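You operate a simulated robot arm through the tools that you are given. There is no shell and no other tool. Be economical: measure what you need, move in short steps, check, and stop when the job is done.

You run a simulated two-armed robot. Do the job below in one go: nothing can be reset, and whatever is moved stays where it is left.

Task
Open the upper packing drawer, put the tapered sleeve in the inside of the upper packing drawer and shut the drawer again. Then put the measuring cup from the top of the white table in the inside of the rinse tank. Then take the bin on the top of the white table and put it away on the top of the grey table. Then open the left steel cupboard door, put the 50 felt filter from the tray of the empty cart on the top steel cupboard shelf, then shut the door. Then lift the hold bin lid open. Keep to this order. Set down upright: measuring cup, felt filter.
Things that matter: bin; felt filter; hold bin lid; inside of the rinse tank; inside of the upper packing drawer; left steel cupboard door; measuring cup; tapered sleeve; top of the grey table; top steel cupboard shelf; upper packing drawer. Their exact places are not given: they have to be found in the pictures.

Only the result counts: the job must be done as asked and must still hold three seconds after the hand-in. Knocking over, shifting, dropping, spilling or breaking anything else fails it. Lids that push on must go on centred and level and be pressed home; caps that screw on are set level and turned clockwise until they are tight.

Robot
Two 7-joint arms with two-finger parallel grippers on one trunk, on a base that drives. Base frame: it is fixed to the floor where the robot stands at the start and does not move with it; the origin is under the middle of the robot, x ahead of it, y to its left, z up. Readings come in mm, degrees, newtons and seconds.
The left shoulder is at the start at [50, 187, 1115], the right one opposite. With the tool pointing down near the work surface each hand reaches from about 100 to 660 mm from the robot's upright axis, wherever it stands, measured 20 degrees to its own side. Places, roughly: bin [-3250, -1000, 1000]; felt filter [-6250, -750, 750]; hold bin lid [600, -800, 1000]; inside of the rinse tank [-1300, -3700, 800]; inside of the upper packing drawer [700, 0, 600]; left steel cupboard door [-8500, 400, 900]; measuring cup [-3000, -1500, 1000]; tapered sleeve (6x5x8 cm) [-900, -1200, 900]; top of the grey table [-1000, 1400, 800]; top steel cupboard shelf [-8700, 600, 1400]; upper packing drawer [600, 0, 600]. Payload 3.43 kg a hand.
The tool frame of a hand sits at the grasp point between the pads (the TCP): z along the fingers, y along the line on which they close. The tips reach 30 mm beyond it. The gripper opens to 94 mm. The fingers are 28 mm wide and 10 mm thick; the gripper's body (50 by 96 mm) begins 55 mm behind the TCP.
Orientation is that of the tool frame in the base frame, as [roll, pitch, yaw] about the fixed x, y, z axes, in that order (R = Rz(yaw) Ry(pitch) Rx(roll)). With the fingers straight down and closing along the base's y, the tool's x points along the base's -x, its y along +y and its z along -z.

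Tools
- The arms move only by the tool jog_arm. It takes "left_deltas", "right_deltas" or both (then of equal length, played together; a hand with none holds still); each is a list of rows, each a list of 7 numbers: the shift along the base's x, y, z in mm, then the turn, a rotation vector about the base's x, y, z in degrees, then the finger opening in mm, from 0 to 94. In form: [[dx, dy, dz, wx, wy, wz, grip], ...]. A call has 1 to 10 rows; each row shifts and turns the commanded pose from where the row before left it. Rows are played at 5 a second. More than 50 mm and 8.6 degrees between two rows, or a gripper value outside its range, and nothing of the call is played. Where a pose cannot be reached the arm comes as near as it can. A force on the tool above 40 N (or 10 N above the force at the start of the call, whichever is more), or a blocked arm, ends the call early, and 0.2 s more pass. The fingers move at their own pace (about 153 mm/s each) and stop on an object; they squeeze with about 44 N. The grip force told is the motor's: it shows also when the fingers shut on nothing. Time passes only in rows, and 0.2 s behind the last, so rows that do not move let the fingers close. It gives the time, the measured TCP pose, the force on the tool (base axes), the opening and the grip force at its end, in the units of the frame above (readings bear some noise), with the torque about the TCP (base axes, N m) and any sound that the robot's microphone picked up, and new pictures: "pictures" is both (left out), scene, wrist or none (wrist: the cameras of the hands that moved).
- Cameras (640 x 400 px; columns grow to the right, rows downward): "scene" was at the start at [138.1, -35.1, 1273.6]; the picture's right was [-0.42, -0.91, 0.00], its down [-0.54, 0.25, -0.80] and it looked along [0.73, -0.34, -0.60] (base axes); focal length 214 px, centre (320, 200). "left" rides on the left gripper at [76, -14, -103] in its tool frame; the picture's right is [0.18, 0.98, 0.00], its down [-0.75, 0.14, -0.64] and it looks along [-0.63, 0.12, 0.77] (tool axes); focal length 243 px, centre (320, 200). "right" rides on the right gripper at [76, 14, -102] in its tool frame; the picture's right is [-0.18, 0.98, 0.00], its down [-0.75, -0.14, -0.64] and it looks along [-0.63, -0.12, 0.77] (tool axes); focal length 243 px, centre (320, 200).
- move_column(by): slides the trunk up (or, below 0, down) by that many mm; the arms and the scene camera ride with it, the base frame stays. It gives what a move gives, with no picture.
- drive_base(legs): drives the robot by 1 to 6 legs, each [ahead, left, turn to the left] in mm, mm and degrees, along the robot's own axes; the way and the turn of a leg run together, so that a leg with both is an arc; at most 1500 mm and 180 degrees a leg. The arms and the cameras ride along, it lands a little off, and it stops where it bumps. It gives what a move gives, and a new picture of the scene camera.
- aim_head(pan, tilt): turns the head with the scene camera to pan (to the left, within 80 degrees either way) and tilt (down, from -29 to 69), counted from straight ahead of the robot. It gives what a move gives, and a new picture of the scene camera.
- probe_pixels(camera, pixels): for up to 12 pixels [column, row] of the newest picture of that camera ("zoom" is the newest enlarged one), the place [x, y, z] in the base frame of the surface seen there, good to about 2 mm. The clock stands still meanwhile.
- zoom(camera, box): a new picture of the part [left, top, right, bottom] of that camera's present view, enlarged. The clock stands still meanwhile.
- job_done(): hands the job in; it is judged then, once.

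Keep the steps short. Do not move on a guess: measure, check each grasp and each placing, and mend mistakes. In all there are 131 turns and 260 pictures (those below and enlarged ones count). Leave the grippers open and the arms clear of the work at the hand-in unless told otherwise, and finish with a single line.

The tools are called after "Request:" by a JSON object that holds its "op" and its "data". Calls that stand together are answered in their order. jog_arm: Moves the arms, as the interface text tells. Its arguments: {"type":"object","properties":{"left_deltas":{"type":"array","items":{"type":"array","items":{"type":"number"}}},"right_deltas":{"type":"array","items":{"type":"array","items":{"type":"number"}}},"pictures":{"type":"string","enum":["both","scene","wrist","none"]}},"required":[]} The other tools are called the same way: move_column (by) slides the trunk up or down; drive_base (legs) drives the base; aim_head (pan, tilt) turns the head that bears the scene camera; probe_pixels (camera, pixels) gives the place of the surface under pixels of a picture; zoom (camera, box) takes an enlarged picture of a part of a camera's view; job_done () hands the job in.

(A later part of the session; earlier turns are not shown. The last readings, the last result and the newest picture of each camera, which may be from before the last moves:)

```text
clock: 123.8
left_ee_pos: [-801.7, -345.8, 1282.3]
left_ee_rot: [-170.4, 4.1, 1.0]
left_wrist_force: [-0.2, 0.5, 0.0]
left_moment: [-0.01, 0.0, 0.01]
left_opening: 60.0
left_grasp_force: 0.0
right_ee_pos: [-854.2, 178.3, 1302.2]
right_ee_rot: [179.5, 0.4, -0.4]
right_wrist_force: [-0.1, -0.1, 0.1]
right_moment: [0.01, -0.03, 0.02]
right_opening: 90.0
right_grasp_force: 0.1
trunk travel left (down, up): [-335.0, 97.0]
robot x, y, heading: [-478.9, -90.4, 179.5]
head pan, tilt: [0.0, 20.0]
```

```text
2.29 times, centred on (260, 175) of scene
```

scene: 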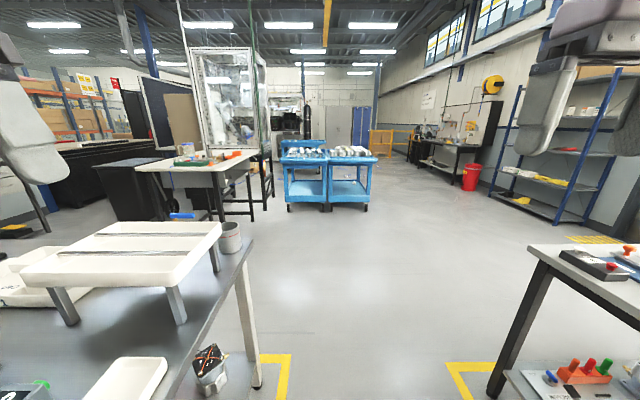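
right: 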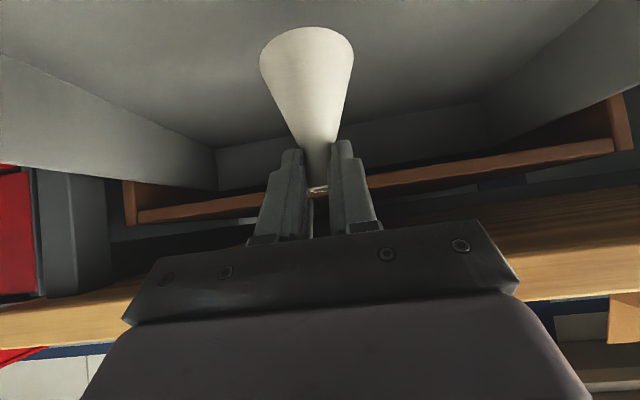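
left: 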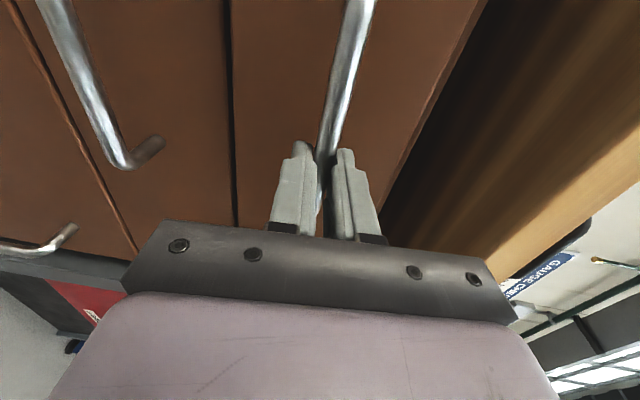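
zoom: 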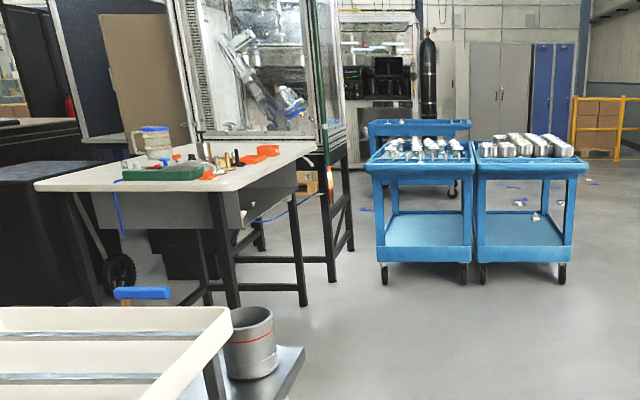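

I drive west between the tables to about x=-1880 and look at the white table.

Request:
{"op": "drive_base", "data": {"legs": [[0, -150, 0.5], [1450, 0, 0]]}}

Request:
{"op": "aim_head", "data": {"pan": 40, "tilt": 20}}

Request:
{"op": "zoom", "data": {"camera": "scene", "box": [200, 120, 520, 320]}}

```text
clock: 131.9
left_ee_pos: [-2234.1, -210.3, 1281.9]
left_ee_rot: [-170.4, 4.2, 1.8]
left_wrist_force: [0.0, 0.3, 0.1]
left_moment: [-0.01, -0.03, -0.01]
left_opening: 60.2
left_grasp_force: 0.1
right_ee_pos: [-2296.9, 311.9, 1302.4]
right_ee_rot: [179.6, 0.4, 0.5]
right_wrist_force: [0.5, 0.3, 0.2]
right_moment: [0.0, 0.0, 0.03]
right_opening: 90.1
right_grasp_force: 0.1
trunk travel left (down, up): [-335.0, 97.0]
robot x, y, heading: [-1921.4, 48.9, -179.2]
head pan, tilt: [0.0, 20.0]
```

scene: 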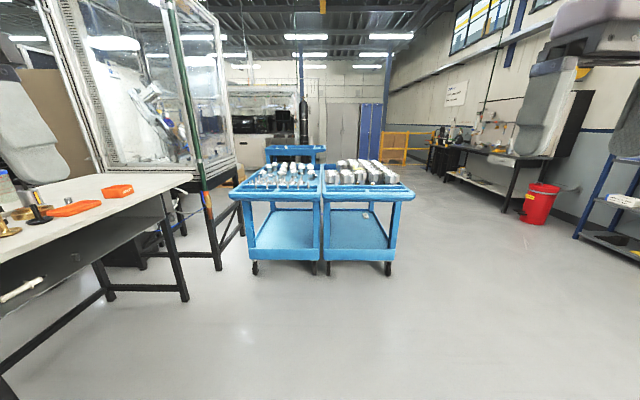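

```text
clock: 133.0
left_ee_pos: [-2233.7, -211.0, 1281.7]
left_ee_rot: [-170.5, 4.1, 1.8]
left_wrist_force: [0.7, 0.4, 0.6]
left_moment: [-0.03, -0.03, -0.01]
left_opening: 59.9
left_grasp_force: 0.1
right_ee_pos: [-2296.7, 311.9, 1302.5]
right_ee_rot: [179.6, 0.4, 0.5]
right_wrist_force: [-0.3, -0.6, -0.3]
right_moment: [-0.01, 0.03, -0.02]
right_opening: 90.2
right_grasp_force: 0.1
trunk travel left (down, up): [-335.0, 97.0]
robot x, y, heading: [-1916.1, 48.2, -179.4]
head pan, tilt: [40.0, 20.0]
```

scene: 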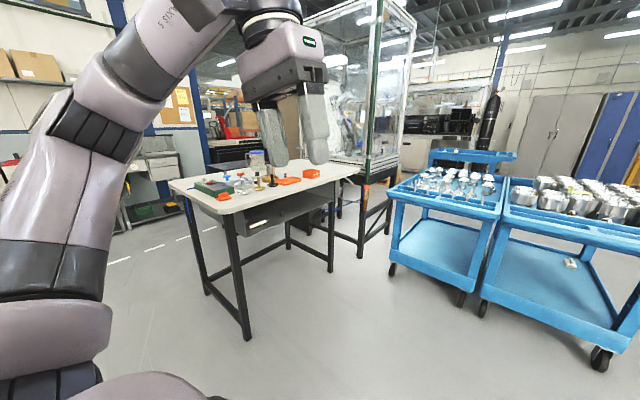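

```text
2.00 times, centred on (360, 220) of scene
```

zoom: 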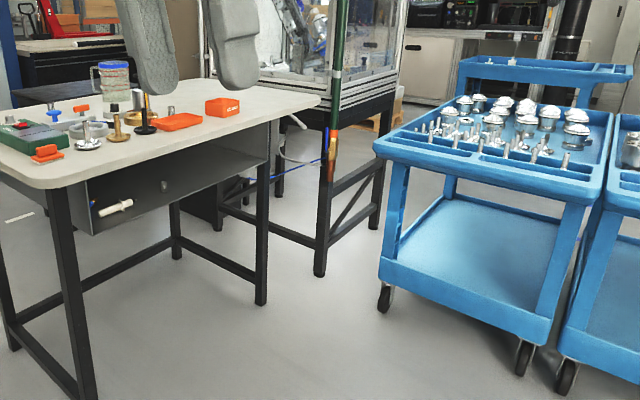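

Request:
{"op": "probe_pixels", "data": {"camera": "zoom", "pixels": [[113, 85], [222, 107], [180, 122], [222, 113], [115, 65], [40, 184], [318, 102], [130, 120], [200, 92], [90, 140]]}}

Request:
{"op": "zoom", "data": {"camera": "scene", "box": [180, 130, 340, 230]}}

```text
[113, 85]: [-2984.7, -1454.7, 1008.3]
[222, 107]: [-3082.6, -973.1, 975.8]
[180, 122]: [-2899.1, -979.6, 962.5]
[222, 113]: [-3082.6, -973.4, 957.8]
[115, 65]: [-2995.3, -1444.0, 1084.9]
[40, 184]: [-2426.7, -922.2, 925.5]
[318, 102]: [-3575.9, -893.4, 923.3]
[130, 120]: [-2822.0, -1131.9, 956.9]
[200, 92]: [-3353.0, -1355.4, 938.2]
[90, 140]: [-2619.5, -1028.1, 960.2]
```

```text
4.00 times, centred on (260, 180) of scene
```

zoom: 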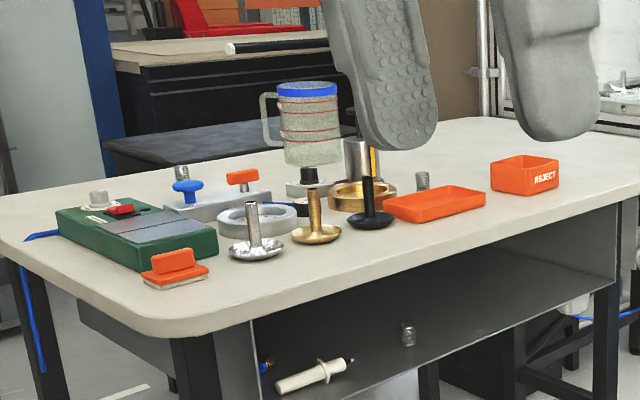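

The REJECT bin is at about [-3100,-985]; the cup is at [-2990,-1450] near the far side. I drive down the gap east of the white table to see the south side.

Request:
{"op": "drive_base", "data": {"legs": [[0, 1000, 0], [0, 0, 60]]}}

Request:
{"op": "aim_head", "data": {"pan": -30, "tilt": 25}}

```text
clock: 140.9
left_ee_pos: [-1846.7, -1355.7, 1281.8]
left_ee_rot: [-170.5, 4.2, 61.7]
left_wrist_force: [0.2, 0.6, 0.4]
left_moment: [0.01, -0.03, 0.02]
left_opening: 60.0
left_grasp_force: 0.1
right_ee_pos: [-2327.2, -1146.3, 1301.6]
right_ee_rot: [179.6, 0.4, 60.4]
right_wrist_force: [0.9, 0.1, 0.6]
right_moment: [-0.01, -0.03, -0.02]
right_opening: 90.1
right_grasp_force: 0.1
trunk travel left (down, up): [-335.0, 97.0]
robot x, y, heading: [-1911.2, -950.3, -119.8]
head pan, tilt: [40.0, 20.0]
```

scene: 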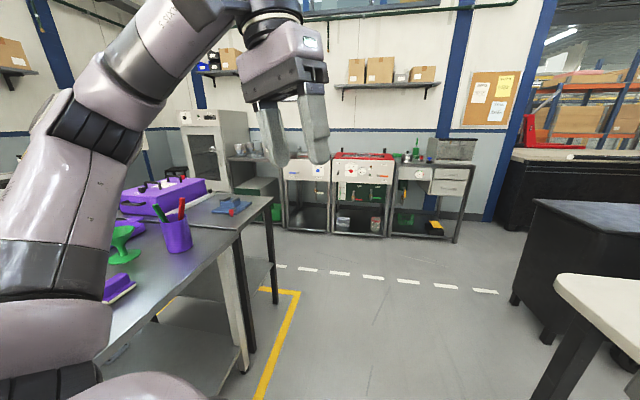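

```text
clock: 142.3
left_ee_pos: [-1846.4, -1355.2, 1280.9]
left_ee_rot: [-170.5, 4.2, 61.7]
left_wrist_force: [0.3, 0.2, 0.8]
left_moment: [0.01, -0.01, -0.03]
left_opening: 60.1
left_grasp_force: 0.1
right_ee_pos: [-2327.6, -1145.9, 1302.2]
right_ee_rot: [179.6, 0.4, 60.3]
right_wrist_force: [-0.2, 0.2, 0.3]
right_moment: [-0.05, -0.01, -0.02]
right_opening: 90.1
right_grasp_force: 0.1
trunk travel left (down, up): [-335.0, 97.0]
robot x, y, heading: [-1912.7, -951.2, -119.8]
head pan, tilt: [-30.0, 25.0]
```

scene: 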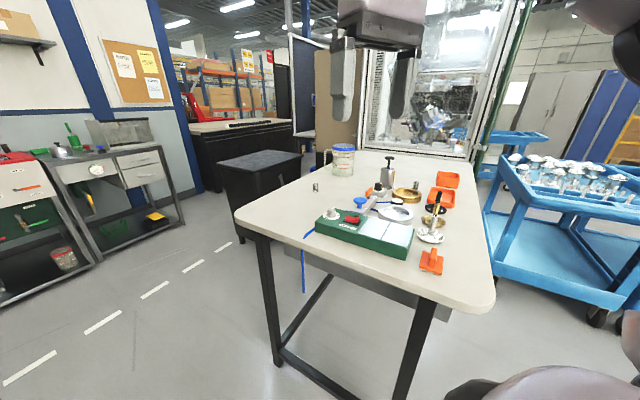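

Request:
{"op": "probe_pixels", "data": {"camera": "scene", "pixels": [[343, 160], [343, 148], [238, 214], [303, 152], [250, 235], [222, 165], [300, 157], [318, 175], [343, 175], [490, 300], [240, 242], [200, 195]]}}

Request:
{"op": "zoom", "data": {"camera": "scene", "box": [200, 120, 460, 282]}}

```text
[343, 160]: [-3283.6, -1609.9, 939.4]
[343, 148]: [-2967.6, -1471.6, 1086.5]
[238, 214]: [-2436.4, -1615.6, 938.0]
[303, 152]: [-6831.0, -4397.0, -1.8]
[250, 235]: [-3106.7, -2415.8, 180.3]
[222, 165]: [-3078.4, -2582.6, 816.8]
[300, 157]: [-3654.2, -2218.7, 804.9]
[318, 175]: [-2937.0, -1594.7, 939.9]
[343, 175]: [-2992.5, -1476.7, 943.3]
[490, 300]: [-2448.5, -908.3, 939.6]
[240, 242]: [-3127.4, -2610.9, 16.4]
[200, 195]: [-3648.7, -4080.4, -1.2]
```

```text
2.46 times, centred on (330, 201) of scene
```

zoom: 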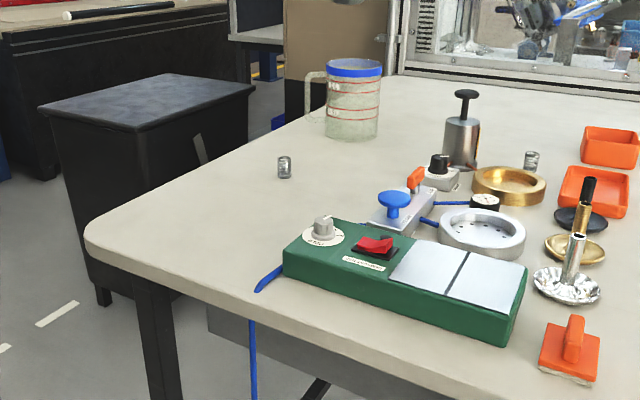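

The cup (z 940–1086) is near the south edge (y≈-1640); free floor lies south of the table. I turn to face north, go round to about [-2800,-1990].

Request:
{"op": "probe_pixels", "data": {"camera": "zoom", "pixels": [[140, 130], [40, 108], [250, 86], [155, 310], [328, 68], [380, 68], [355, 60], [355, 77], [306, 75], [308, 110]]}}

Request:
{"op": "drive_base", "data": {"legs": [[0, 0, -150], [-1060, 0, 0], [0, 500, 0]]}}

Request:
{"op": "aim_head", "data": {"pan": 50, "tilt": 30}}

```text
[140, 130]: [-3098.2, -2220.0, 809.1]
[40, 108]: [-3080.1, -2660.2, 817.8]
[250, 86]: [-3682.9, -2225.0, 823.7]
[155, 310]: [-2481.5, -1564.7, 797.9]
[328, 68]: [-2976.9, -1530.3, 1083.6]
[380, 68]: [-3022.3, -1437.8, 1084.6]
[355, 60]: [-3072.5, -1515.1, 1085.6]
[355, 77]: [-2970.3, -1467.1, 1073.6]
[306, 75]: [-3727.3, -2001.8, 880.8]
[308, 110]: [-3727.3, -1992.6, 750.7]
```

```text
clock: 156.5
left_ee_pos: [-2664.7, -1720.9, 1281.6]
left_ee_rot: [-170.4, 4.3, -88.0]
left_wrist_force: [-1.0, -0.2, 0.4]
left_moment: [-0.01, 0.01, 0.01]
left_opening: 59.9
left_grasp_force: 0.0
right_ee_pos: [-2142.7, -1658.7, 1300.7]
right_ee_rot: [179.5, 0.4, -89.4]
right_wrist_force: [-0.4, -0.4, 0.0]
right_moment: [0.02, -0.03, 0.03]
right_opening: 90.0
right_grasp_force: 0.0
trunk travel left (down, up): [-335.0, 97.0]
robot x, y, heading: [-2407.5, -2037.9, 90.6]
head pan, tilt: [-30.0, 25.0]
```

scene: 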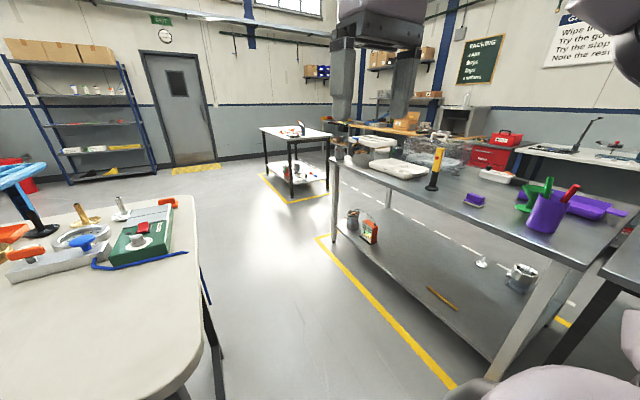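

```text
clock: 158.1
left_ee_pos: [-2665.0, -1721.2, 1281.4]
left_ee_rot: [-170.5, 4.2, -88.0]
left_wrist_force: [0.0, 0.8, 0.3]
left_moment: [-0.04, -0.02, -0.02]
left_opening: 60.0
left_grasp_force: 0.0
right_ee_pos: [-2142.4, -1659.4, 1301.5]
right_ee_rot: [179.6, 0.4, -89.4]
right_wrist_force: [0.1, -0.2, 0.1]
right_moment: [0.03, 0.05, 0.0]
right_opening: 90.1
right_grasp_force: 0.1
trunk travel left (down, up): [-335.0, 97.0]
robot x, y, heading: [-2398.3, -2036.3, 90.5]
head pan, tilt: [50.0, 30.0]
```

scene: 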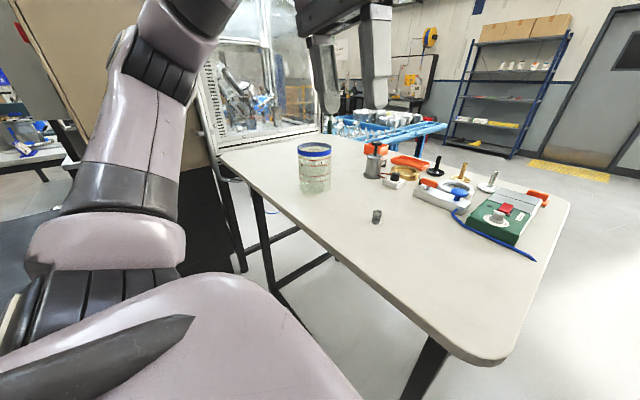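

Cup rim centre ≈[-3022,-1487], radius ≈53. I'll grip its east wall (x≈-2970) with one finger inside. Drive nearer, level the left hand.

Request:
{"op": "drive_base", "data": {"legs": [[0, 340, 0], [75, 0, -0.5]]}}

Request:
{"op": "jog_arm", "data": {"left_deltas": [[0, 0, -10, -2.3, 4.7, -1, 60], [0, 0, -10, -2.3, 4.7, -1, 60]], "pictures": "none"}}

Request:
{"op": "aim_head", "data": {"pan": 28, "tilt": 45}}

```text
clock: 160.9
left_ee_pos: [-2999.7, -1646.8, 1281.5]
left_ee_rot: [-170.5, 4.1, -88.7]
left_wrist_force: [-1.2, 0.8, -0.8]
left_moment: [-0.01, 0.0, -0.03]
left_opening: 60.0
left_grasp_force: 0.1
right_ee_pos: [-2476.5, -1589.3, 1302.1]
right_ee_rot: [179.6, 0.3, -90.0]
right_wrist_force: [0.0, -0.5, 0.3]
right_moment: [-0.01, 0.04, -0.01]
right_opening: 90.2
right_grasp_force: 0.0
trunk travel left (down, up): [-335.0, 97.0]
robot x, y, heading: [-2739.5, -1964.2, 90.1]
head pan, tilt: [50.0, 30.0]
```

scene: 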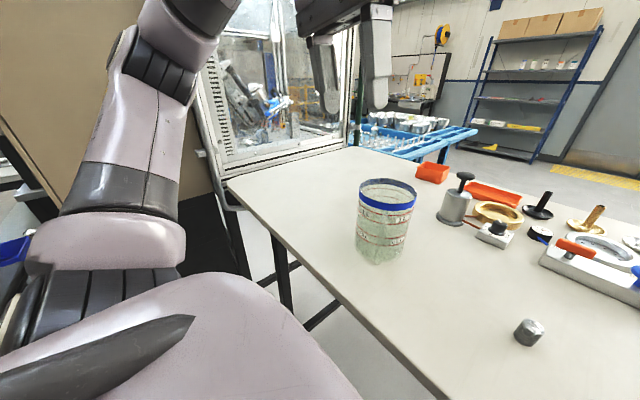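

```text
clock: 161.5
left_ee_pos: [-3000.1, -1649.1, 1260.8]
left_ee_rot: [-179.9, -0.5, -90.9]
left_wrist_force: [0.6, -0.7, 0.1]
left_moment: [-0.03, 0.01, -0.01]
left_opening: 59.9
left_grasp_force: 0.2
right_ee_pos: [-2475.5, -1590.4, 1302.8]
right_ee_rot: [179.6, 0.4, -90.0]
right_wrist_force: [0.5, 0.1, -0.4]
right_moment: [-0.01, 0.01, -0.06]
right_opening: 90.2
right_grasp_force: 0.2
trunk travel left (down, up): [-335.0, 97.0]
robot x, y, heading: [-2739.0, -1968.5, 89.9]
head pan, tilt: [50.0, 30.0]
```

```text
clock: 162.4
left_ee_pos: [-3000.7, -1649.3, 1262.5]
left_ee_rot: [-179.9, -0.3, -90.9]
left_wrist_force: [0.2, -0.1, -0.1]
left_moment: [-0.02, -0.02, -0.02]
left_opening: 60.1
left_grasp_force: 0.1
right_ee_pos: [-2476.9, -1591.2, 1300.4]
right_ee_rot: [179.7, 0.4, -90.0]
right_wrist_force: [-0.5, -1.0, -0.4]
right_moment: [-0.01, 0.06, 0.02]
right_opening: 89.9
right_grasp_force: 0.1
trunk travel left (down, up): [-335.0, 97.0]
robot x, y, heading: [-2740.5, -1966.1, 90.4]
head pan, tilt: [28.0, 45.0]
```

scene: 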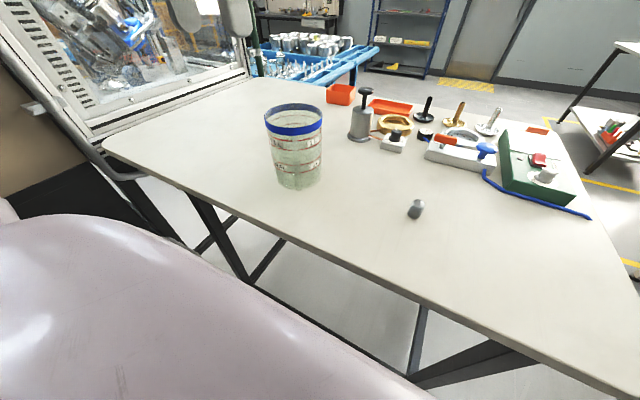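

Request:
{"op": "zoom", "data": {"camera": "scene", "box": [230, 80, 390, 200]}}

Request:
{"op": "probe_pixels", "data": {"camera": "zoom", "pixels": [[140, 150], [365, 160], [250, 100], [260, 215], [300, 200], [360, 195], [200, 205], [250, 150], [330, 125]]}}

```text
3.33 times, centred on (310, 140) of scene
```

zoom: 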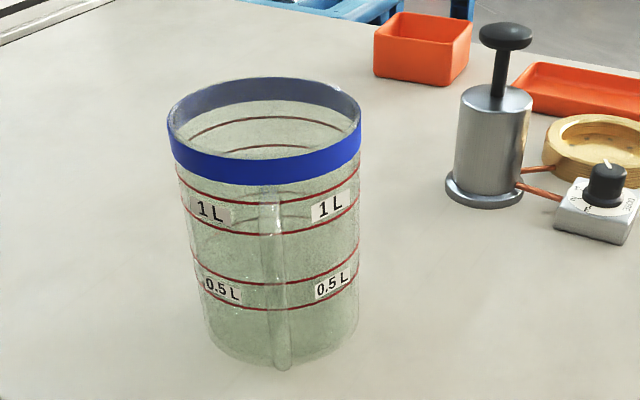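

```text
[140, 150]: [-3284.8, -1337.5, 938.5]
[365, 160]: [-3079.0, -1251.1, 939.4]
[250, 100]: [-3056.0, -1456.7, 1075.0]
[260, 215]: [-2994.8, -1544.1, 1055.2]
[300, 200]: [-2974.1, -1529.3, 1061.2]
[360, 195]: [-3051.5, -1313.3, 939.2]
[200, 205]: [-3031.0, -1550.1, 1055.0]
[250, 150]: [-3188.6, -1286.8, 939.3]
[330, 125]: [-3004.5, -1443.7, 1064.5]
```

The cup is empty and its handle points south-south-east. I probe the rim precisely.

Request:
{"op": "probe_pixels", "data": {"camera": "zoom", "pixels": [[170, 140], [359, 145], [265, 170], [265, 84], [340, 160], [190, 160], [350, 105], [230, 173], [300, 172]]}}

Request:
{"op": "jog_arm", "data": {"left_deltas": [[8, 40, -20, 0, 0, 0, 50], [8, 40, -20, 0, 0, 0, 50], [8, 40, -20, 0, 0, 0, 50], [5, 41, -20, 0, 0, 0, 50], [0, 0, -20, 0, 0, 0, 50]]}}

```text
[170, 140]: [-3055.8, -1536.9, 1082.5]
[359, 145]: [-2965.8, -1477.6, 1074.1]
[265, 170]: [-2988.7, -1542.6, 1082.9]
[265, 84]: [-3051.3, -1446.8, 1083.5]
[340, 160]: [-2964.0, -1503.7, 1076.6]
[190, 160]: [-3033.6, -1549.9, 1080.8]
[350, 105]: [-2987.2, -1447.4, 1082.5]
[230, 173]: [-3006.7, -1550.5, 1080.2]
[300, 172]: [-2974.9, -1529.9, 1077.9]
```

```text
clock: 163.6
left_ee_pos: [-2971.4, -1486.9, 1160.3]
left_ee_rot: [-180.0, -0.2, -90.9]
left_wrist_force: [0.3, 0.9, 0.1]
left_moment: [0.0, 0.01, -0.01]
left_opening: 49.8
left_grasp_force: 0.1
right_ee_pos: [-2477.0, -1589.4, 1302.1]
right_ee_rot: [179.6, 0.5, -89.9]
right_wrist_force: [0.2, -0.7, -1.0]
right_moment: [-0.01, 0.0, 0.0]
right_opening: 90.1
right_grasp_force: 0.0
trunk travel left (down, up): [-335.0, 97.0]
robot x, y, heading: [-2743.2, -1966.3, 90.1]
head pan, tilt: [28.0, 45.0]
```

scene: 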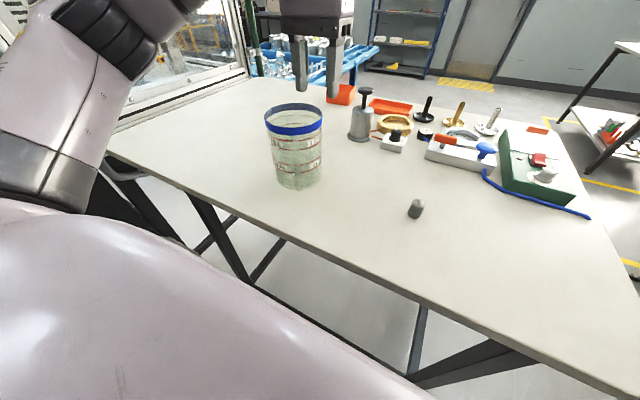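
left: 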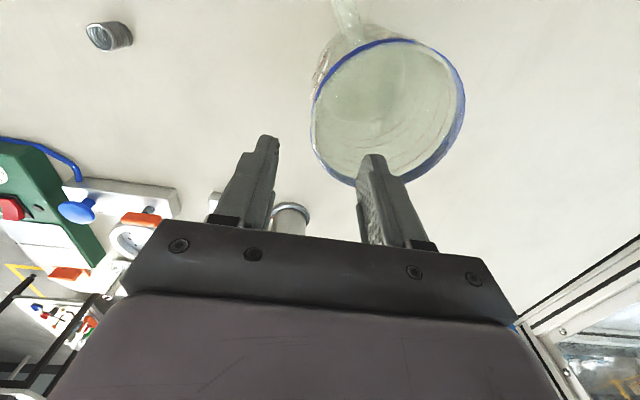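

Fit: centre (-3019,-1495), R≈56.5, so the east wall is at x≈-2964. Move to straddle it and lower to TCP z=1080.

Request:
{"op": "jog_arm", "data": {"left_deltas": [[7, -8, 0, 0, 0, 0, 50], [0, 0, -30, 0, 0, 0, 50], [0, 0, -30, 0, 0, 0, 50], [0, 0, -20, 0, 0, 0, 50], [0, 0, 0, 0, 0, 0, 50]]}}

Request:
{"op": "zoom", "data": {"camera": "scene", "box": [230, 60, 390, 200]}}

```text
clock: 164.8
left_ee_pos: [-2965.3, -1495.0, 1082.0]
left_ee_rot: [-179.9, -0.3, -90.9]
left_wrist_force: [-0.4, -0.5, -0.1]
left_moment: [0.0, 0.01, 0.0]
left_opening: 49.7
left_grasp_force: 0.1
right_ee_pos: [-2476.6, -1590.6, 1301.4]
right_ee_rot: [179.5, 0.4, -89.9]
right_wrist_force: [0.2, -0.4, -0.6]
right_moment: [0.01, -0.01, 0.0]
right_opening: 90.1
right_grasp_force: 0.0
trunk travel left (down, up): [-335.0, 97.0]
robot x, y, heading: [-2738.8, -1964.0, 90.1]
head pan, tilt: [28.0, 45.0]
```

scene: 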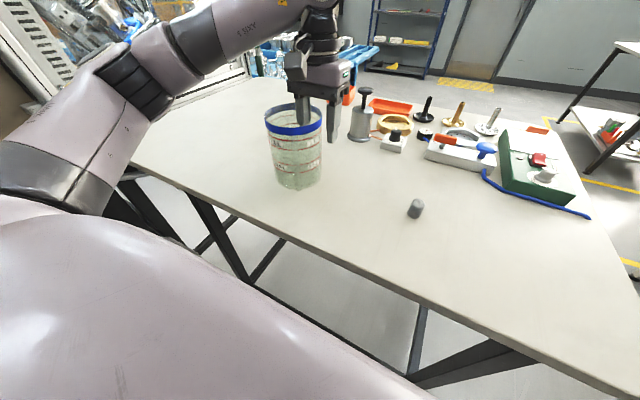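
left: 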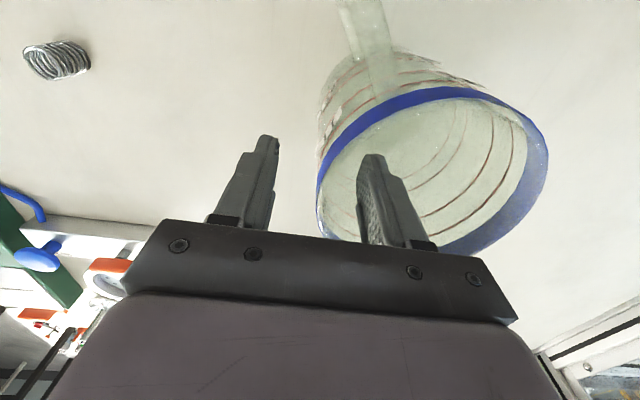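

```text
2.86 times, centred on (310, 130) of scene
```

zoom: 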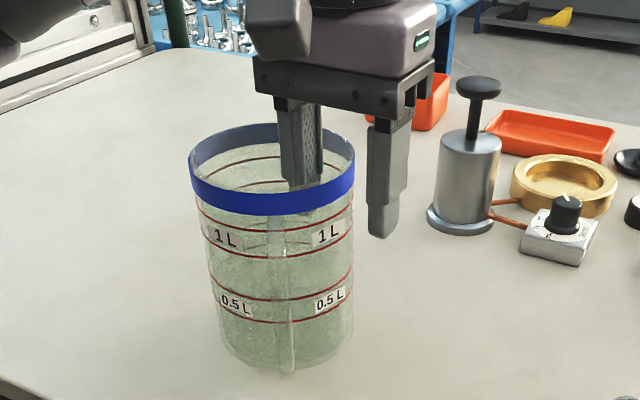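

One finger inside, one outside. Close and lift 20 to check.

Request:
{"op": "jog_arm", "data": {"left_deltas": [[0, 0, 0, 0, 0, 0, 15], [0, 0, 0, 0, 0, 0, 0], [0, 0, 0, 0, 0, 0, 0], [0, 0, 15, 0, 0, 0, 0], [0, 0, 20, 0, 0, 0, 0]]}}

```text
clock: 166.0
left_ee_pos: [-2964.9, -1494.9, 1116.0]
left_ee_rot: [-180.0, -0.4, -90.8]
left_wrist_force: [-0.7, -0.4, -2.1]
left_moment: [0.01, -0.07, 0.04]
left_opening: 7.4
left_grasp_force: 41.0
right_ee_pos: [-2477.1, -1591.4, 1302.3]
right_ee_rot: [179.6, 0.5, -90.0]
right_wrist_force: [0.8, -0.3, 0.1]
right_moment: [0.02, 0.04, -0.01]
right_opening: 90.0
right_grasp_force: 0.1
trunk travel left (down, up): [-335.0, 97.0]
robot x, y, heading: [-2738.8, -1968.7, 90.2]
head pan, tilt: [28.0, 45.0]
```

scene: 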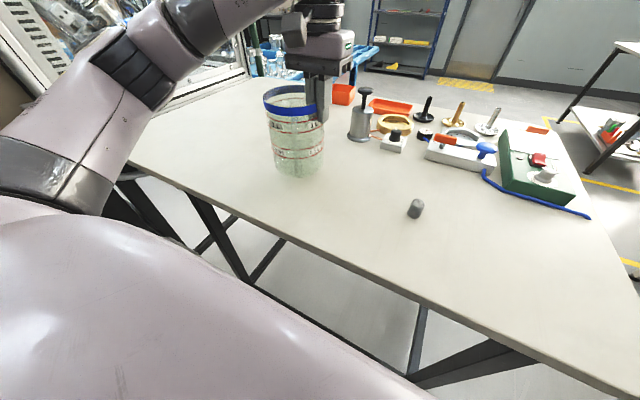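
left: 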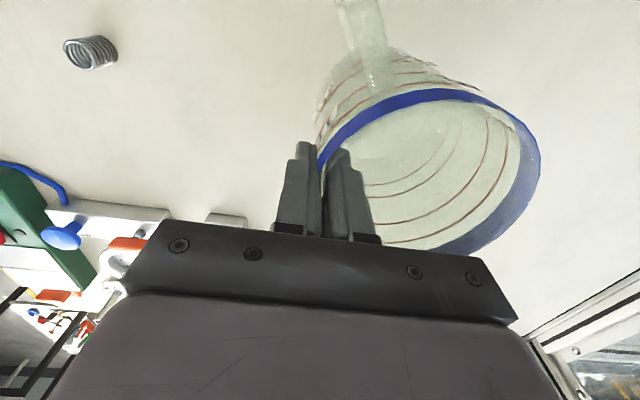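

The cup is held (opening 7.4). Lift more, back away, go east and turn to face the south wall.

Request:
{"op": "jog_arm", "data": {"left_deltas": [[0, 0, 30, 0, 0, 0, 0], [0, 0, 30, 0, 0, 0, 0], [0, 0, 20, 0, 0, 0, 0]], "pictures": "none"}}

Request:
{"op": "drive_base", "data": {"legs": [[-160, 0, 0], [0, -650, 0], [0, 0, -179]]}}

Request:
{"op": "aim_head", "data": {"pan": 20, "tilt": 22}}

```text
clock: 166.8
left_ee_pos: [-2961.7, -1496.1, 1197.7]
left_ee_rot: [-179.9, -0.3, -91.0]
left_wrist_force: [-0.9, -0.5, -1.5]
left_moment: [0.0, -0.1, 0.01]
left_opening: 7.6
left_grasp_force: 42.1
right_ee_pos: [-2477.0, -1590.7, 1301.3]
right_ee_rot: [179.6, 0.4, -90.1]
right_wrist_force: [0.3, -0.1, 0.6]
right_moment: [-0.03, -0.01, 0.01]
right_opening: 90.0
right_grasp_force: 0.1
trunk travel left (down, up): [-335.0, 97.0]
robot x, y, heading: [-2740.2, -1965.7, 90.6]
head pan, tilt: [28.0, 45.0]
```

```text
clock: 178.6
left_ee_pos: [-1848.9, -2571.3, 1197.0]
left_ee_rot: [-179.9, -0.2, 93.3]
left_wrist_force: [0.3, 0.0, -1.5]
left_moment: [-0.03, 0.08, 0.0]
left_opening: 7.6
left_grasp_force: 41.4
right_ee_pos: [-2340.3, -2511.1, 1301.1]
right_ee_rot: [179.7, 0.4, 94.1]
right_wrist_force: [0.6, 0.0, 0.0]
right_moment: [0.04, 0.02, -0.02]
right_opening: 90.0
right_grasp_force: 0.1
trunk travel left (down, up): [-335.0, 97.0]
robot x, y, heading: [-2107.2, -2117.7, -86.0]
head pan, tilt: [28.0, 45.0]
```

scene: 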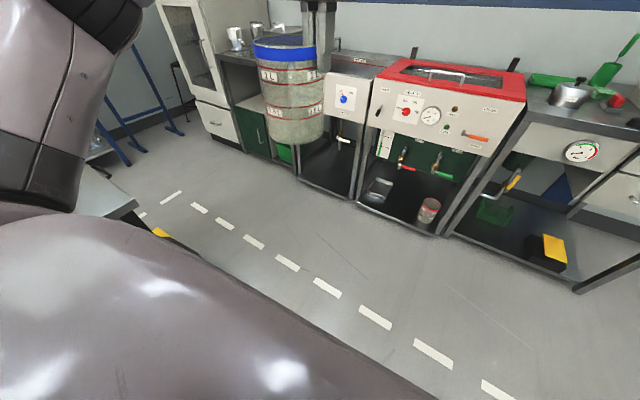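

```text
clock: 179.4
left_ee_pos: [-1848.9, -2570.7, 1197.7]
left_ee_rot: [-179.9, -0.3, 93.3]
left_wrist_force: [0.7, 0.6, -2.1]
left_moment: [-0.02, 0.08, 0.0]
left_opening: 7.5
left_grasp_force: 41.0
right_ee_pos: [-2340.6, -2512.0, 1301.2]
right_ee_rot: [179.6, 0.4, 94.2]
right_wrist_force: [-0.1, 0.4, 0.0]
right_moment: [-0.04, -0.01, -0.01]
right_opening: 90.1
right_grasp_force: 0.1
trunk travel left (down, up): [-335.0, 97.0]
robot x, y, heading: [-2105.0, -2118.8, -85.7]
head pan, tilt: [20.0, 22.0]
```

scene: 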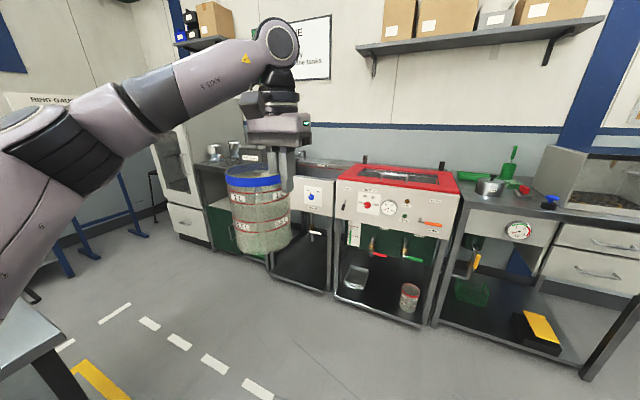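

Request:
{"op": "probe_pixels", "data": {"camera": "scene", "pixels": [[312, 178], [312, 200], [325, 160], [385, 180], [300, 180], [440, 195], [340, 180], [310, 280], [485, 200]]}}

Request:
{"op": "drive_base", "data": {"legs": [[0, 0, -4], [0, 570, 0], [450, 0, 0]]}}

Request:
{"op": "aim_head", "data": {"pan": 25, "tilt": 35}}

```text
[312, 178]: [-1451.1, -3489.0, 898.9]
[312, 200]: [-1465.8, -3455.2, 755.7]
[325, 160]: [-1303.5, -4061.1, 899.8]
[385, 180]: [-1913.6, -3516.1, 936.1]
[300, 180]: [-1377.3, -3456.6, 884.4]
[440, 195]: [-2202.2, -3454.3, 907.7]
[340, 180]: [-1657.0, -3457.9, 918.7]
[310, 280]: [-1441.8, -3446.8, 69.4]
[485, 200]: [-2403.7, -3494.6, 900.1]
```

```text
clock: 182.4
left_ee_pos: [-1474.0, -2583.0, 1196.8]
left_ee_rot: [-179.9, -0.5, 90.0]
left_wrist_force: [-0.7, -0.3, -2.4]
left_moment: [0.02, 0.02, 0.02]
left_opening: 7.4
left_grasp_force: 41.1
right_ee_pos: [-1959.5, -2491.7, 1302.4]
right_ee_rot: [179.7, 0.5, 90.9]
right_wrist_force: [-0.4, -0.4, -0.1]
right_moment: [-0.03, -0.02, -0.02]
right_opening: 90.0
right_grasp_force: 0.0
trunk travel left (down, up): [-335.0, 97.0]
robot x, y, heading: [-1701.4, -2111.0, -89.4]
head pan, tilt: [20.0, 22.0]
stopped in leg 2: the robot was blocked; the commanded pose is now the measured one
```

scene: 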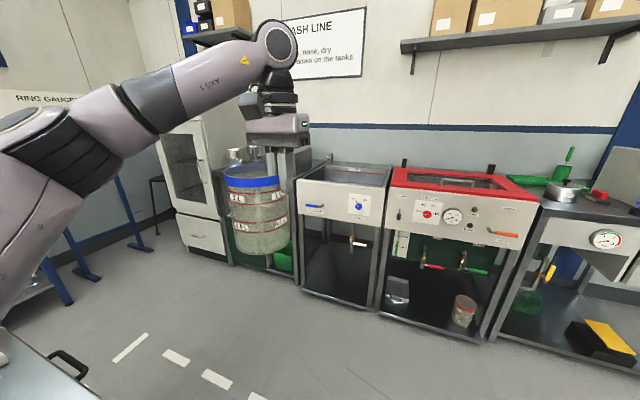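

```text
clock: 183.1
left_ee_pos: [-1469.8, -2583.8, 1196.5]
left_ee_rot: [-179.8, -0.4, 90.1]
left_wrist_force: [0.2, 0.3, -1.9]
left_moment: [0.02, 0.08, -0.04]
left_opening: 7.6
left_grasp_force: 41.3
right_ee_pos: [-1956.6, -2491.9, 1302.3]
right_ee_rot: [179.8, 0.6, 90.9]
right_wrist_force: [0.3, -0.1, 0.8]
right_moment: [0.02, 0.01, 0.0]
right_opening: 89.8
right_grasp_force: 0.1
trunk travel left (down, up): [-335.0, 97.0]
robot x, y, heading: [-1700.7, -2113.4, -89.5]
head pan, tilt: [25.0, 35.0]
```

scene: 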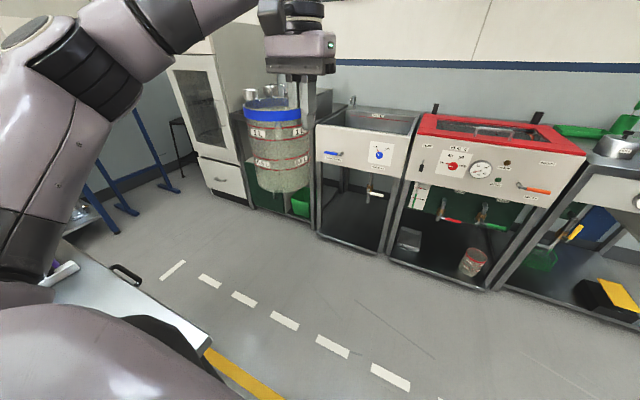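

The open rinse tank with the blue dial is at (370,120). I bumped a bench on the left; I go forward first. Probe the tank.

Request:
{"op": "probe_pixels", "data": {"camera": "scene", "pixels": [[375, 118], [370, 125], [350, 118], [400, 122], [318, 126], [412, 137], [420, 112], [340, 107], [375, 133], [205, 345], [140, 272], [205, 352]]}}

Request:
{"op": "drive_base", "data": {"legs": [[0, -20, 0], [500, 0, 0]]}}

Request:
{"op": "aim_head", "data": {"pan": 20, "tilt": 45}}

```text
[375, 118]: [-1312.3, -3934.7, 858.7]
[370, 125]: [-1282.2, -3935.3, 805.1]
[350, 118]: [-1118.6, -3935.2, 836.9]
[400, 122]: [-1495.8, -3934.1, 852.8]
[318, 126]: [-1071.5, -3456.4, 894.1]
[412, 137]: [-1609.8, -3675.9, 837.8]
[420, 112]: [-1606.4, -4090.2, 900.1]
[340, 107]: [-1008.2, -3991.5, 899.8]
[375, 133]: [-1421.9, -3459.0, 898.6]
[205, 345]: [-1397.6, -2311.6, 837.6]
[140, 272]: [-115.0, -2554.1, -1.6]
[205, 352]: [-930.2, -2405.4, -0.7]
```

```text
clock: 186.4
left_ee_pos: [-1486.2, -3074.2, 1197.2]
left_ee_rot: [-179.8, -0.3, 89.8]
left_wrist_force: [-0.2, 0.2, -1.8]
left_moment: [-0.03, 0.1, 0.02]
left_opening: 7.4
left_grasp_force: 40.6
right_ee_pos: [-1973.4, -2981.6, 1302.6]
right_ee_rot: [179.9, 0.5, 90.7]
right_wrist_force: [-0.2, -0.8, 0.3]
right_moment: [-0.02, 0.0, -0.01]
right_opening: 89.8
right_grasp_force: 0.0
trunk travel left (down, up): [-335.0, 97.0]
robot x, y, heading: [-1715.8, -2608.0, -89.5]
head pan, tilt: [25.0, 35.0]
```

scene: 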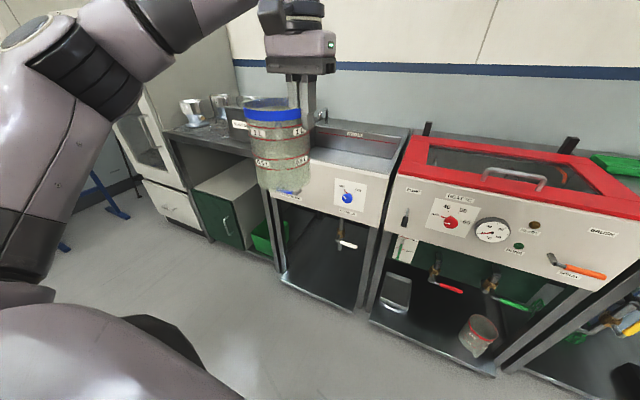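

```text
clock: 187.1
left_ee_pos: [-1486.7, -3075.5, 1197.1]
left_ee_rot: [-179.8, -0.4, 89.8]
left_wrist_force: [0.3, 0.4, -2.0]
left_moment: [-0.02, 0.05, -0.03]
left_opening: 7.3
left_grasp_force: 41.4
right_ee_pos: [-1973.7, -2982.4, 1301.6]
right_ee_rot: [180.0, 0.5, 90.8]
right_wrist_force: [-0.2, -0.4, -0.3]
right_moment: [0.03, 0.0, -0.01]
right_opening: 90.1
right_grasp_force: 0.1
trunk travel left (down, up): [-335.0, 97.0]
robot x, y, heading: [-1710.9, -2600.2, -89.6]
head pan, tilt: [20.0, 45.0]
```

scene: 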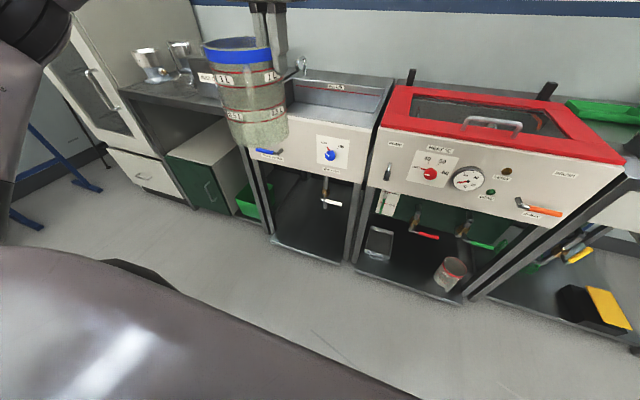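

Tank interior spans about x -1060…-1600, y -3480…-3930, rim z=900. Drive so the cup is over it.

Request:
{"op": "drive_base", "data": {"legs": [[0, 100, 0], [515, 0, -0.4]]}}

Request:
{"op": "jog_arm", "data": {"left_deltas": [[0, -20, 0, 0, 0, 0, 0], [0, -20, 0, 0, 0, 0, 0]], "pictures": "wrist"}}

Request:
{"op": "aim_head", "data": {"pan": 25, "tilt": 55}}

```text
clock: 190.6
left_ee_pos: [-1392.3, -3537.8, 1195.3]
left_ee_rot: [-180.0, -0.5, 89.2]
left_wrist_force: [0.1, -0.2, -1.3]
left_moment: [-0.04, 0.05, 0.02]
left_opening: 7.4
left_grasp_force: 41.5
right_ee_pos: [-1877.2, -3440.1, 1301.8]
right_ee_rot: [179.8, 0.5, 90.1]
right_wrist_force: [0.3, 0.9, 0.8]
right_moment: [0.02, 0.01, -0.02]
right_opening: 90.0
right_grasp_force: 0.0
trunk travel left (down, up): [-335.0, 97.0]
robot x, y, heading: [-1612.6, -3073.3, -90.1]
head pan, tilt: [20.0, 45.0]
stopped in leg 2: the robot was blocked; the commanded pose is now the measured one
```

scene: 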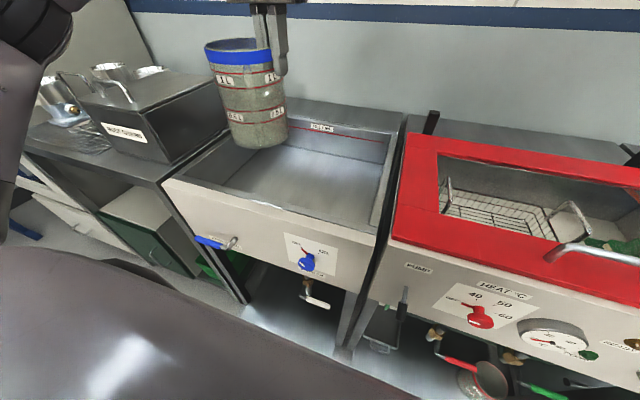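

```text
clock: 191.2
left_ee_pos: [-1392.4, -3579.1, 1194.8]
left_ee_rot: [-180.0, -0.7, 89.3]
left_wrist_force: [0.0, -0.4, -2.5]
left_moment: [-0.04, 0.07, -0.01]
left_opening: 7.3
left_grasp_force: 41.7
right_ee_pos: [-1878.8, -3441.3, 1300.5]
right_ee_rot: [180.0, 0.3, 90.1]
right_wrist_force: [-1.4, 0.2, 0.6]
right_moment: [0.02, 0.0, 0.02]
right_opening: 90.0
right_grasp_force: 0.0
trunk travel left (down, up): [-335.0, 97.0]
robot x, y, heading: [-1614.2, -3070.1, -90.3]
head pan, tilt: [20.0, 45.0]
```

left: 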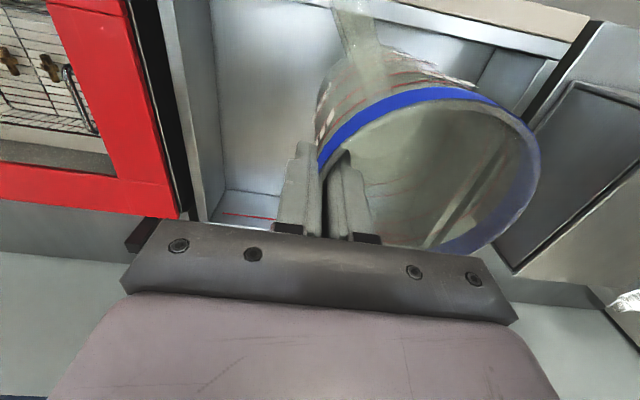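

```text
clock: 192.0
left_ee_pos: [-1391.8, -3578.0, 1195.3]
left_ee_rot: [-179.8, -0.6, 89.3]
left_wrist_force: [1.1, -0.5, -2.3]
left_moment: [-0.02, 0.06, -0.01]
left_opening: 7.1
left_grasp_force: 41.7
right_ee_pos: [-1878.1, -3443.3, 1300.8]
right_ee_rot: [179.9, 0.3, 90.0]
right_wrist_force: [0.4, 0.0, -0.5]
right_moment: [0.0, 0.0, 0.03]
right_opening: 90.2
right_grasp_force: 0.0
trunk travel left (down, up): [-335.0, 97.0]
robot x, y, heading: [-1617.4, -3065.5, -90.1]
head pan, tilt: [25.0, 55.0]
```

scene: 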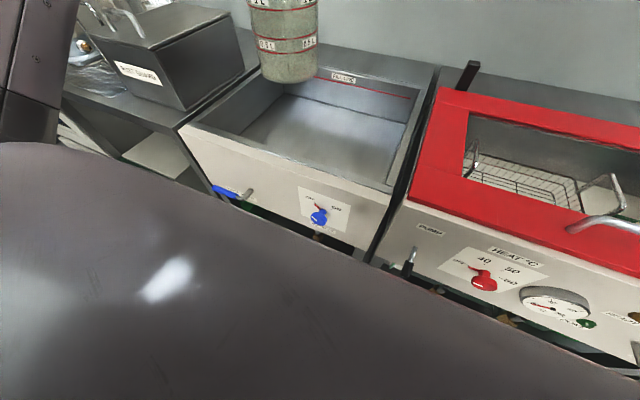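

Request:
{"op": "probe_pixels", "data": {"camera": "scene", "pixels": [[340, 140], [300, 150], [380, 165], [270, 118], [360, 100], [330, 178], [200, 128], [395, 190], [228, 150], [290, 168]]}}

```text
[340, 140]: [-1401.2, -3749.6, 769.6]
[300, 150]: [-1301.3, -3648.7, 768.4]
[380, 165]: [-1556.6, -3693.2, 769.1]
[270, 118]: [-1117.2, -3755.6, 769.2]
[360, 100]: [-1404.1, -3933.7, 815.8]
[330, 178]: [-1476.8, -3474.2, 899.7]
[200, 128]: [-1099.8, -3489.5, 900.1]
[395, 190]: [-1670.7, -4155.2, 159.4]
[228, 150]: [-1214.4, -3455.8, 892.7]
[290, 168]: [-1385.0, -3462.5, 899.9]
```

Tank floor z=769. Extend to y≈-3630, then lower to TCP≈917.

Request:
{"op": "jog_arm", "data": {"left_deltas": [[0, -25, -20, 0, 0, 0, 0], [10, -26, -30, 0, 0, 0, 0], [10, 0, -40, 0, 0, 0, 0], [0, 0, -40, 0, 0, 0, 0], [0, 0, -40, 0, 0, 0, 0]]}}

```text
clock: 193.2
left_ee_pos: [-1370.0, -3631.1, 1025.2]
left_ee_rot: [180.0, -0.6, 89.3]
left_wrist_force: [0.3, -0.1, -1.8]
left_moment: [-0.02, 0.05, 0.0]
left_opening: 7.5
left_grasp_force: 41.5
right_ee_pos: [-1877.5, -3441.4, 1301.0]
right_ee_rot: [179.9, 0.3, 90.0]
right_wrist_force: [-0.3, 0.5, -1.0]
right_moment: [-0.02, 0.03, -0.05]
right_opening: 90.0
right_grasp_force: 0.0
trunk travel left (down, up): [-335.0, 97.0]
robot x, y, heading: [-1613.8, -3064.3, -90.5]
head pan, tilt: [25.0, 55.0]
```

scene: 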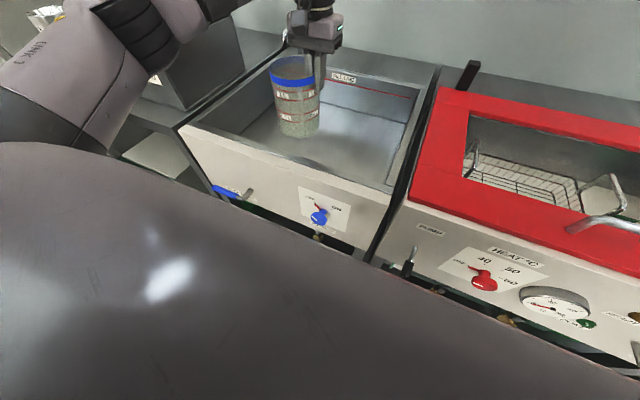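
left: 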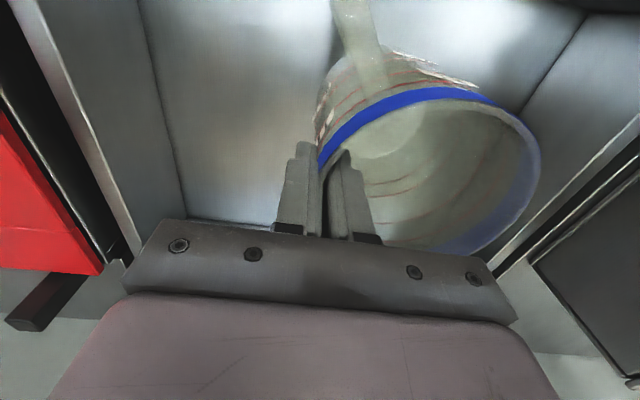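

Good, inside the tank. Lower until contact.

Request:
{"op": "jog_arm", "data": {"left_deltas": [[0, 0, -40, 0, 0, 0, 0], [0, 0, -40, 0, 0, 0, 0], [0, 0, -20, 0, 0, 0, 0], [0, 0, -6, 0, 0, 0, 0], [0, 0, -4, 0, 0, 0, 0], [0, 0, -2, 0, 0, 0, 0], [0, 0, -2, 0, 0, 0, 0]], "pictures": "scene"}}

```text
clock: 194.8
left_ee_pos: [-1372.6, -3629.2, 911.5]
left_ee_rot: [-179.9, -0.5, 89.3]
left_wrist_force: [-0.3, 0.8, 0.9]
left_moment: [-0.14, -0.05, -0.02]
left_opening: 7.4
left_grasp_force: 41.5
right_ee_pos: [-1877.7, -3441.6, 1301.1]
right_ee_rot: [179.9, 0.4, 90.1]
right_wrist_force: [-0.1, 0.8, 0.5]
right_moment: [0.02, 0.01, -0.01]
right_opening: 90.0
right_grasp_force: 0.0
trunk travel left (down, up): [-335.0, 97.0]
robot x, y, heading: [-1619.5, -3065.5, -90.2]
head pan, tilt: [25.0, 55.0]
```

scene: 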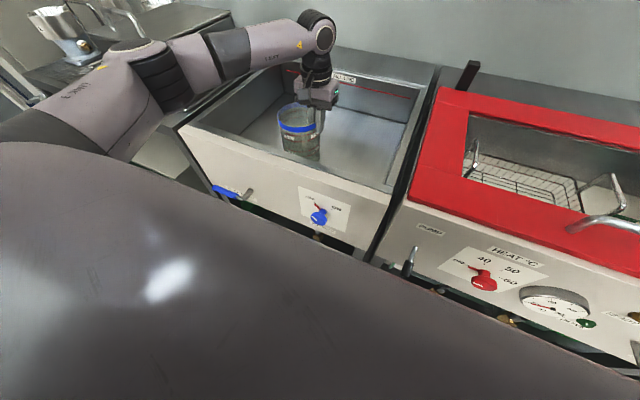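

Contact is starting (force sign changed from -2 to +1). One mm more, release and rise.

Request:
{"op": "jog_arm", "data": {"left_deltas": [[0, 0, -1, 0, 0, 0, 0], [0, 0, 0, 0, 0, 0, 20], [0, 0, 0, 0, 0, 0, 36], [0, 0, 0, 0, 0, 0, 36], [0, 0, 30, 0, 0, 0, 36], [0, 0, 40, 0, 0, 0, 36], [0, 0, 40, 0, 0, 0, 36], [0, 0, 40, 0, 0, 0, 36], [0, 0, 40, 0, 0, 0, 36]]}}

Request:
{"op": "zoom", "data": {"camera": "scene", "box": [200, 50, 420, 200]}}

```text
clock: 196.8
left_ee_pos: [-1372.9, -3628.5, 1101.5]
left_ee_rot: [-179.9, -0.6, 89.2]
left_wrist_force: [1.0, -0.5, -0.2]
left_moment: [0.02, 0.04, -0.04]
left_opening: 36.2
left_grasp_force: 0.0
right_ee_pos: [-1878.6, -3439.8, 1300.5]
right_ee_rot: [179.9, 0.4, 89.9]
right_wrist_force: [0.3, 0.3, -0.4]
right_moment: [-0.01, 0.03, 0.01]
right_opening: 90.0
right_grasp_force: 0.1
trunk travel left (down, up): [-335.0, 97.0]
robot x, y, heading: [-1611.9, -3064.7, -89.9]
head pan, tilt: [25.0, 55.0]
```

scene: 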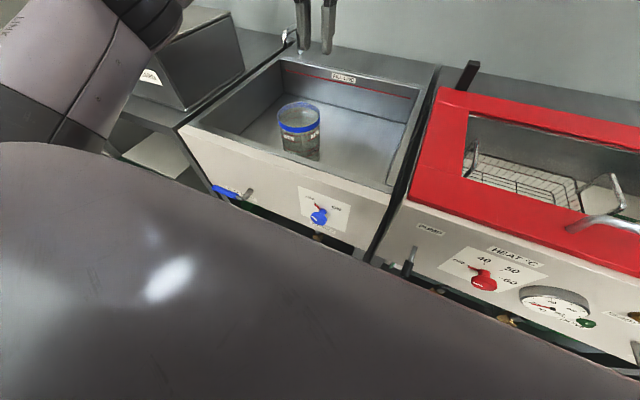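
left: 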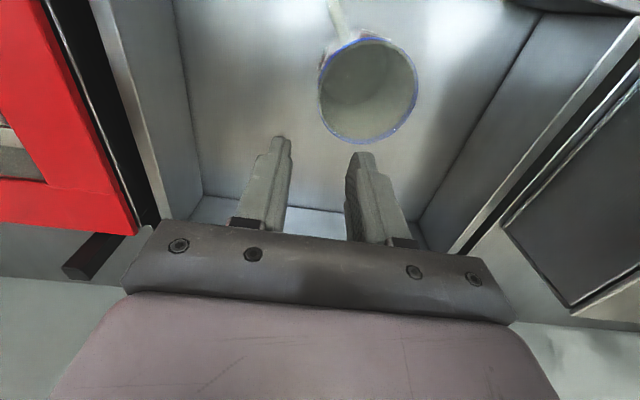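

```text
2.67 times, centred on (310, 125) of scene
```

zoom: 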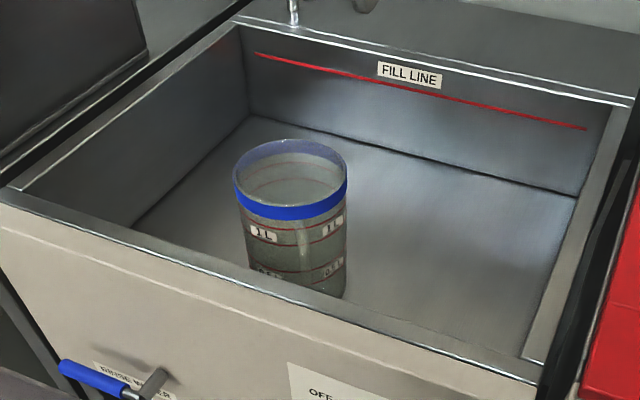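

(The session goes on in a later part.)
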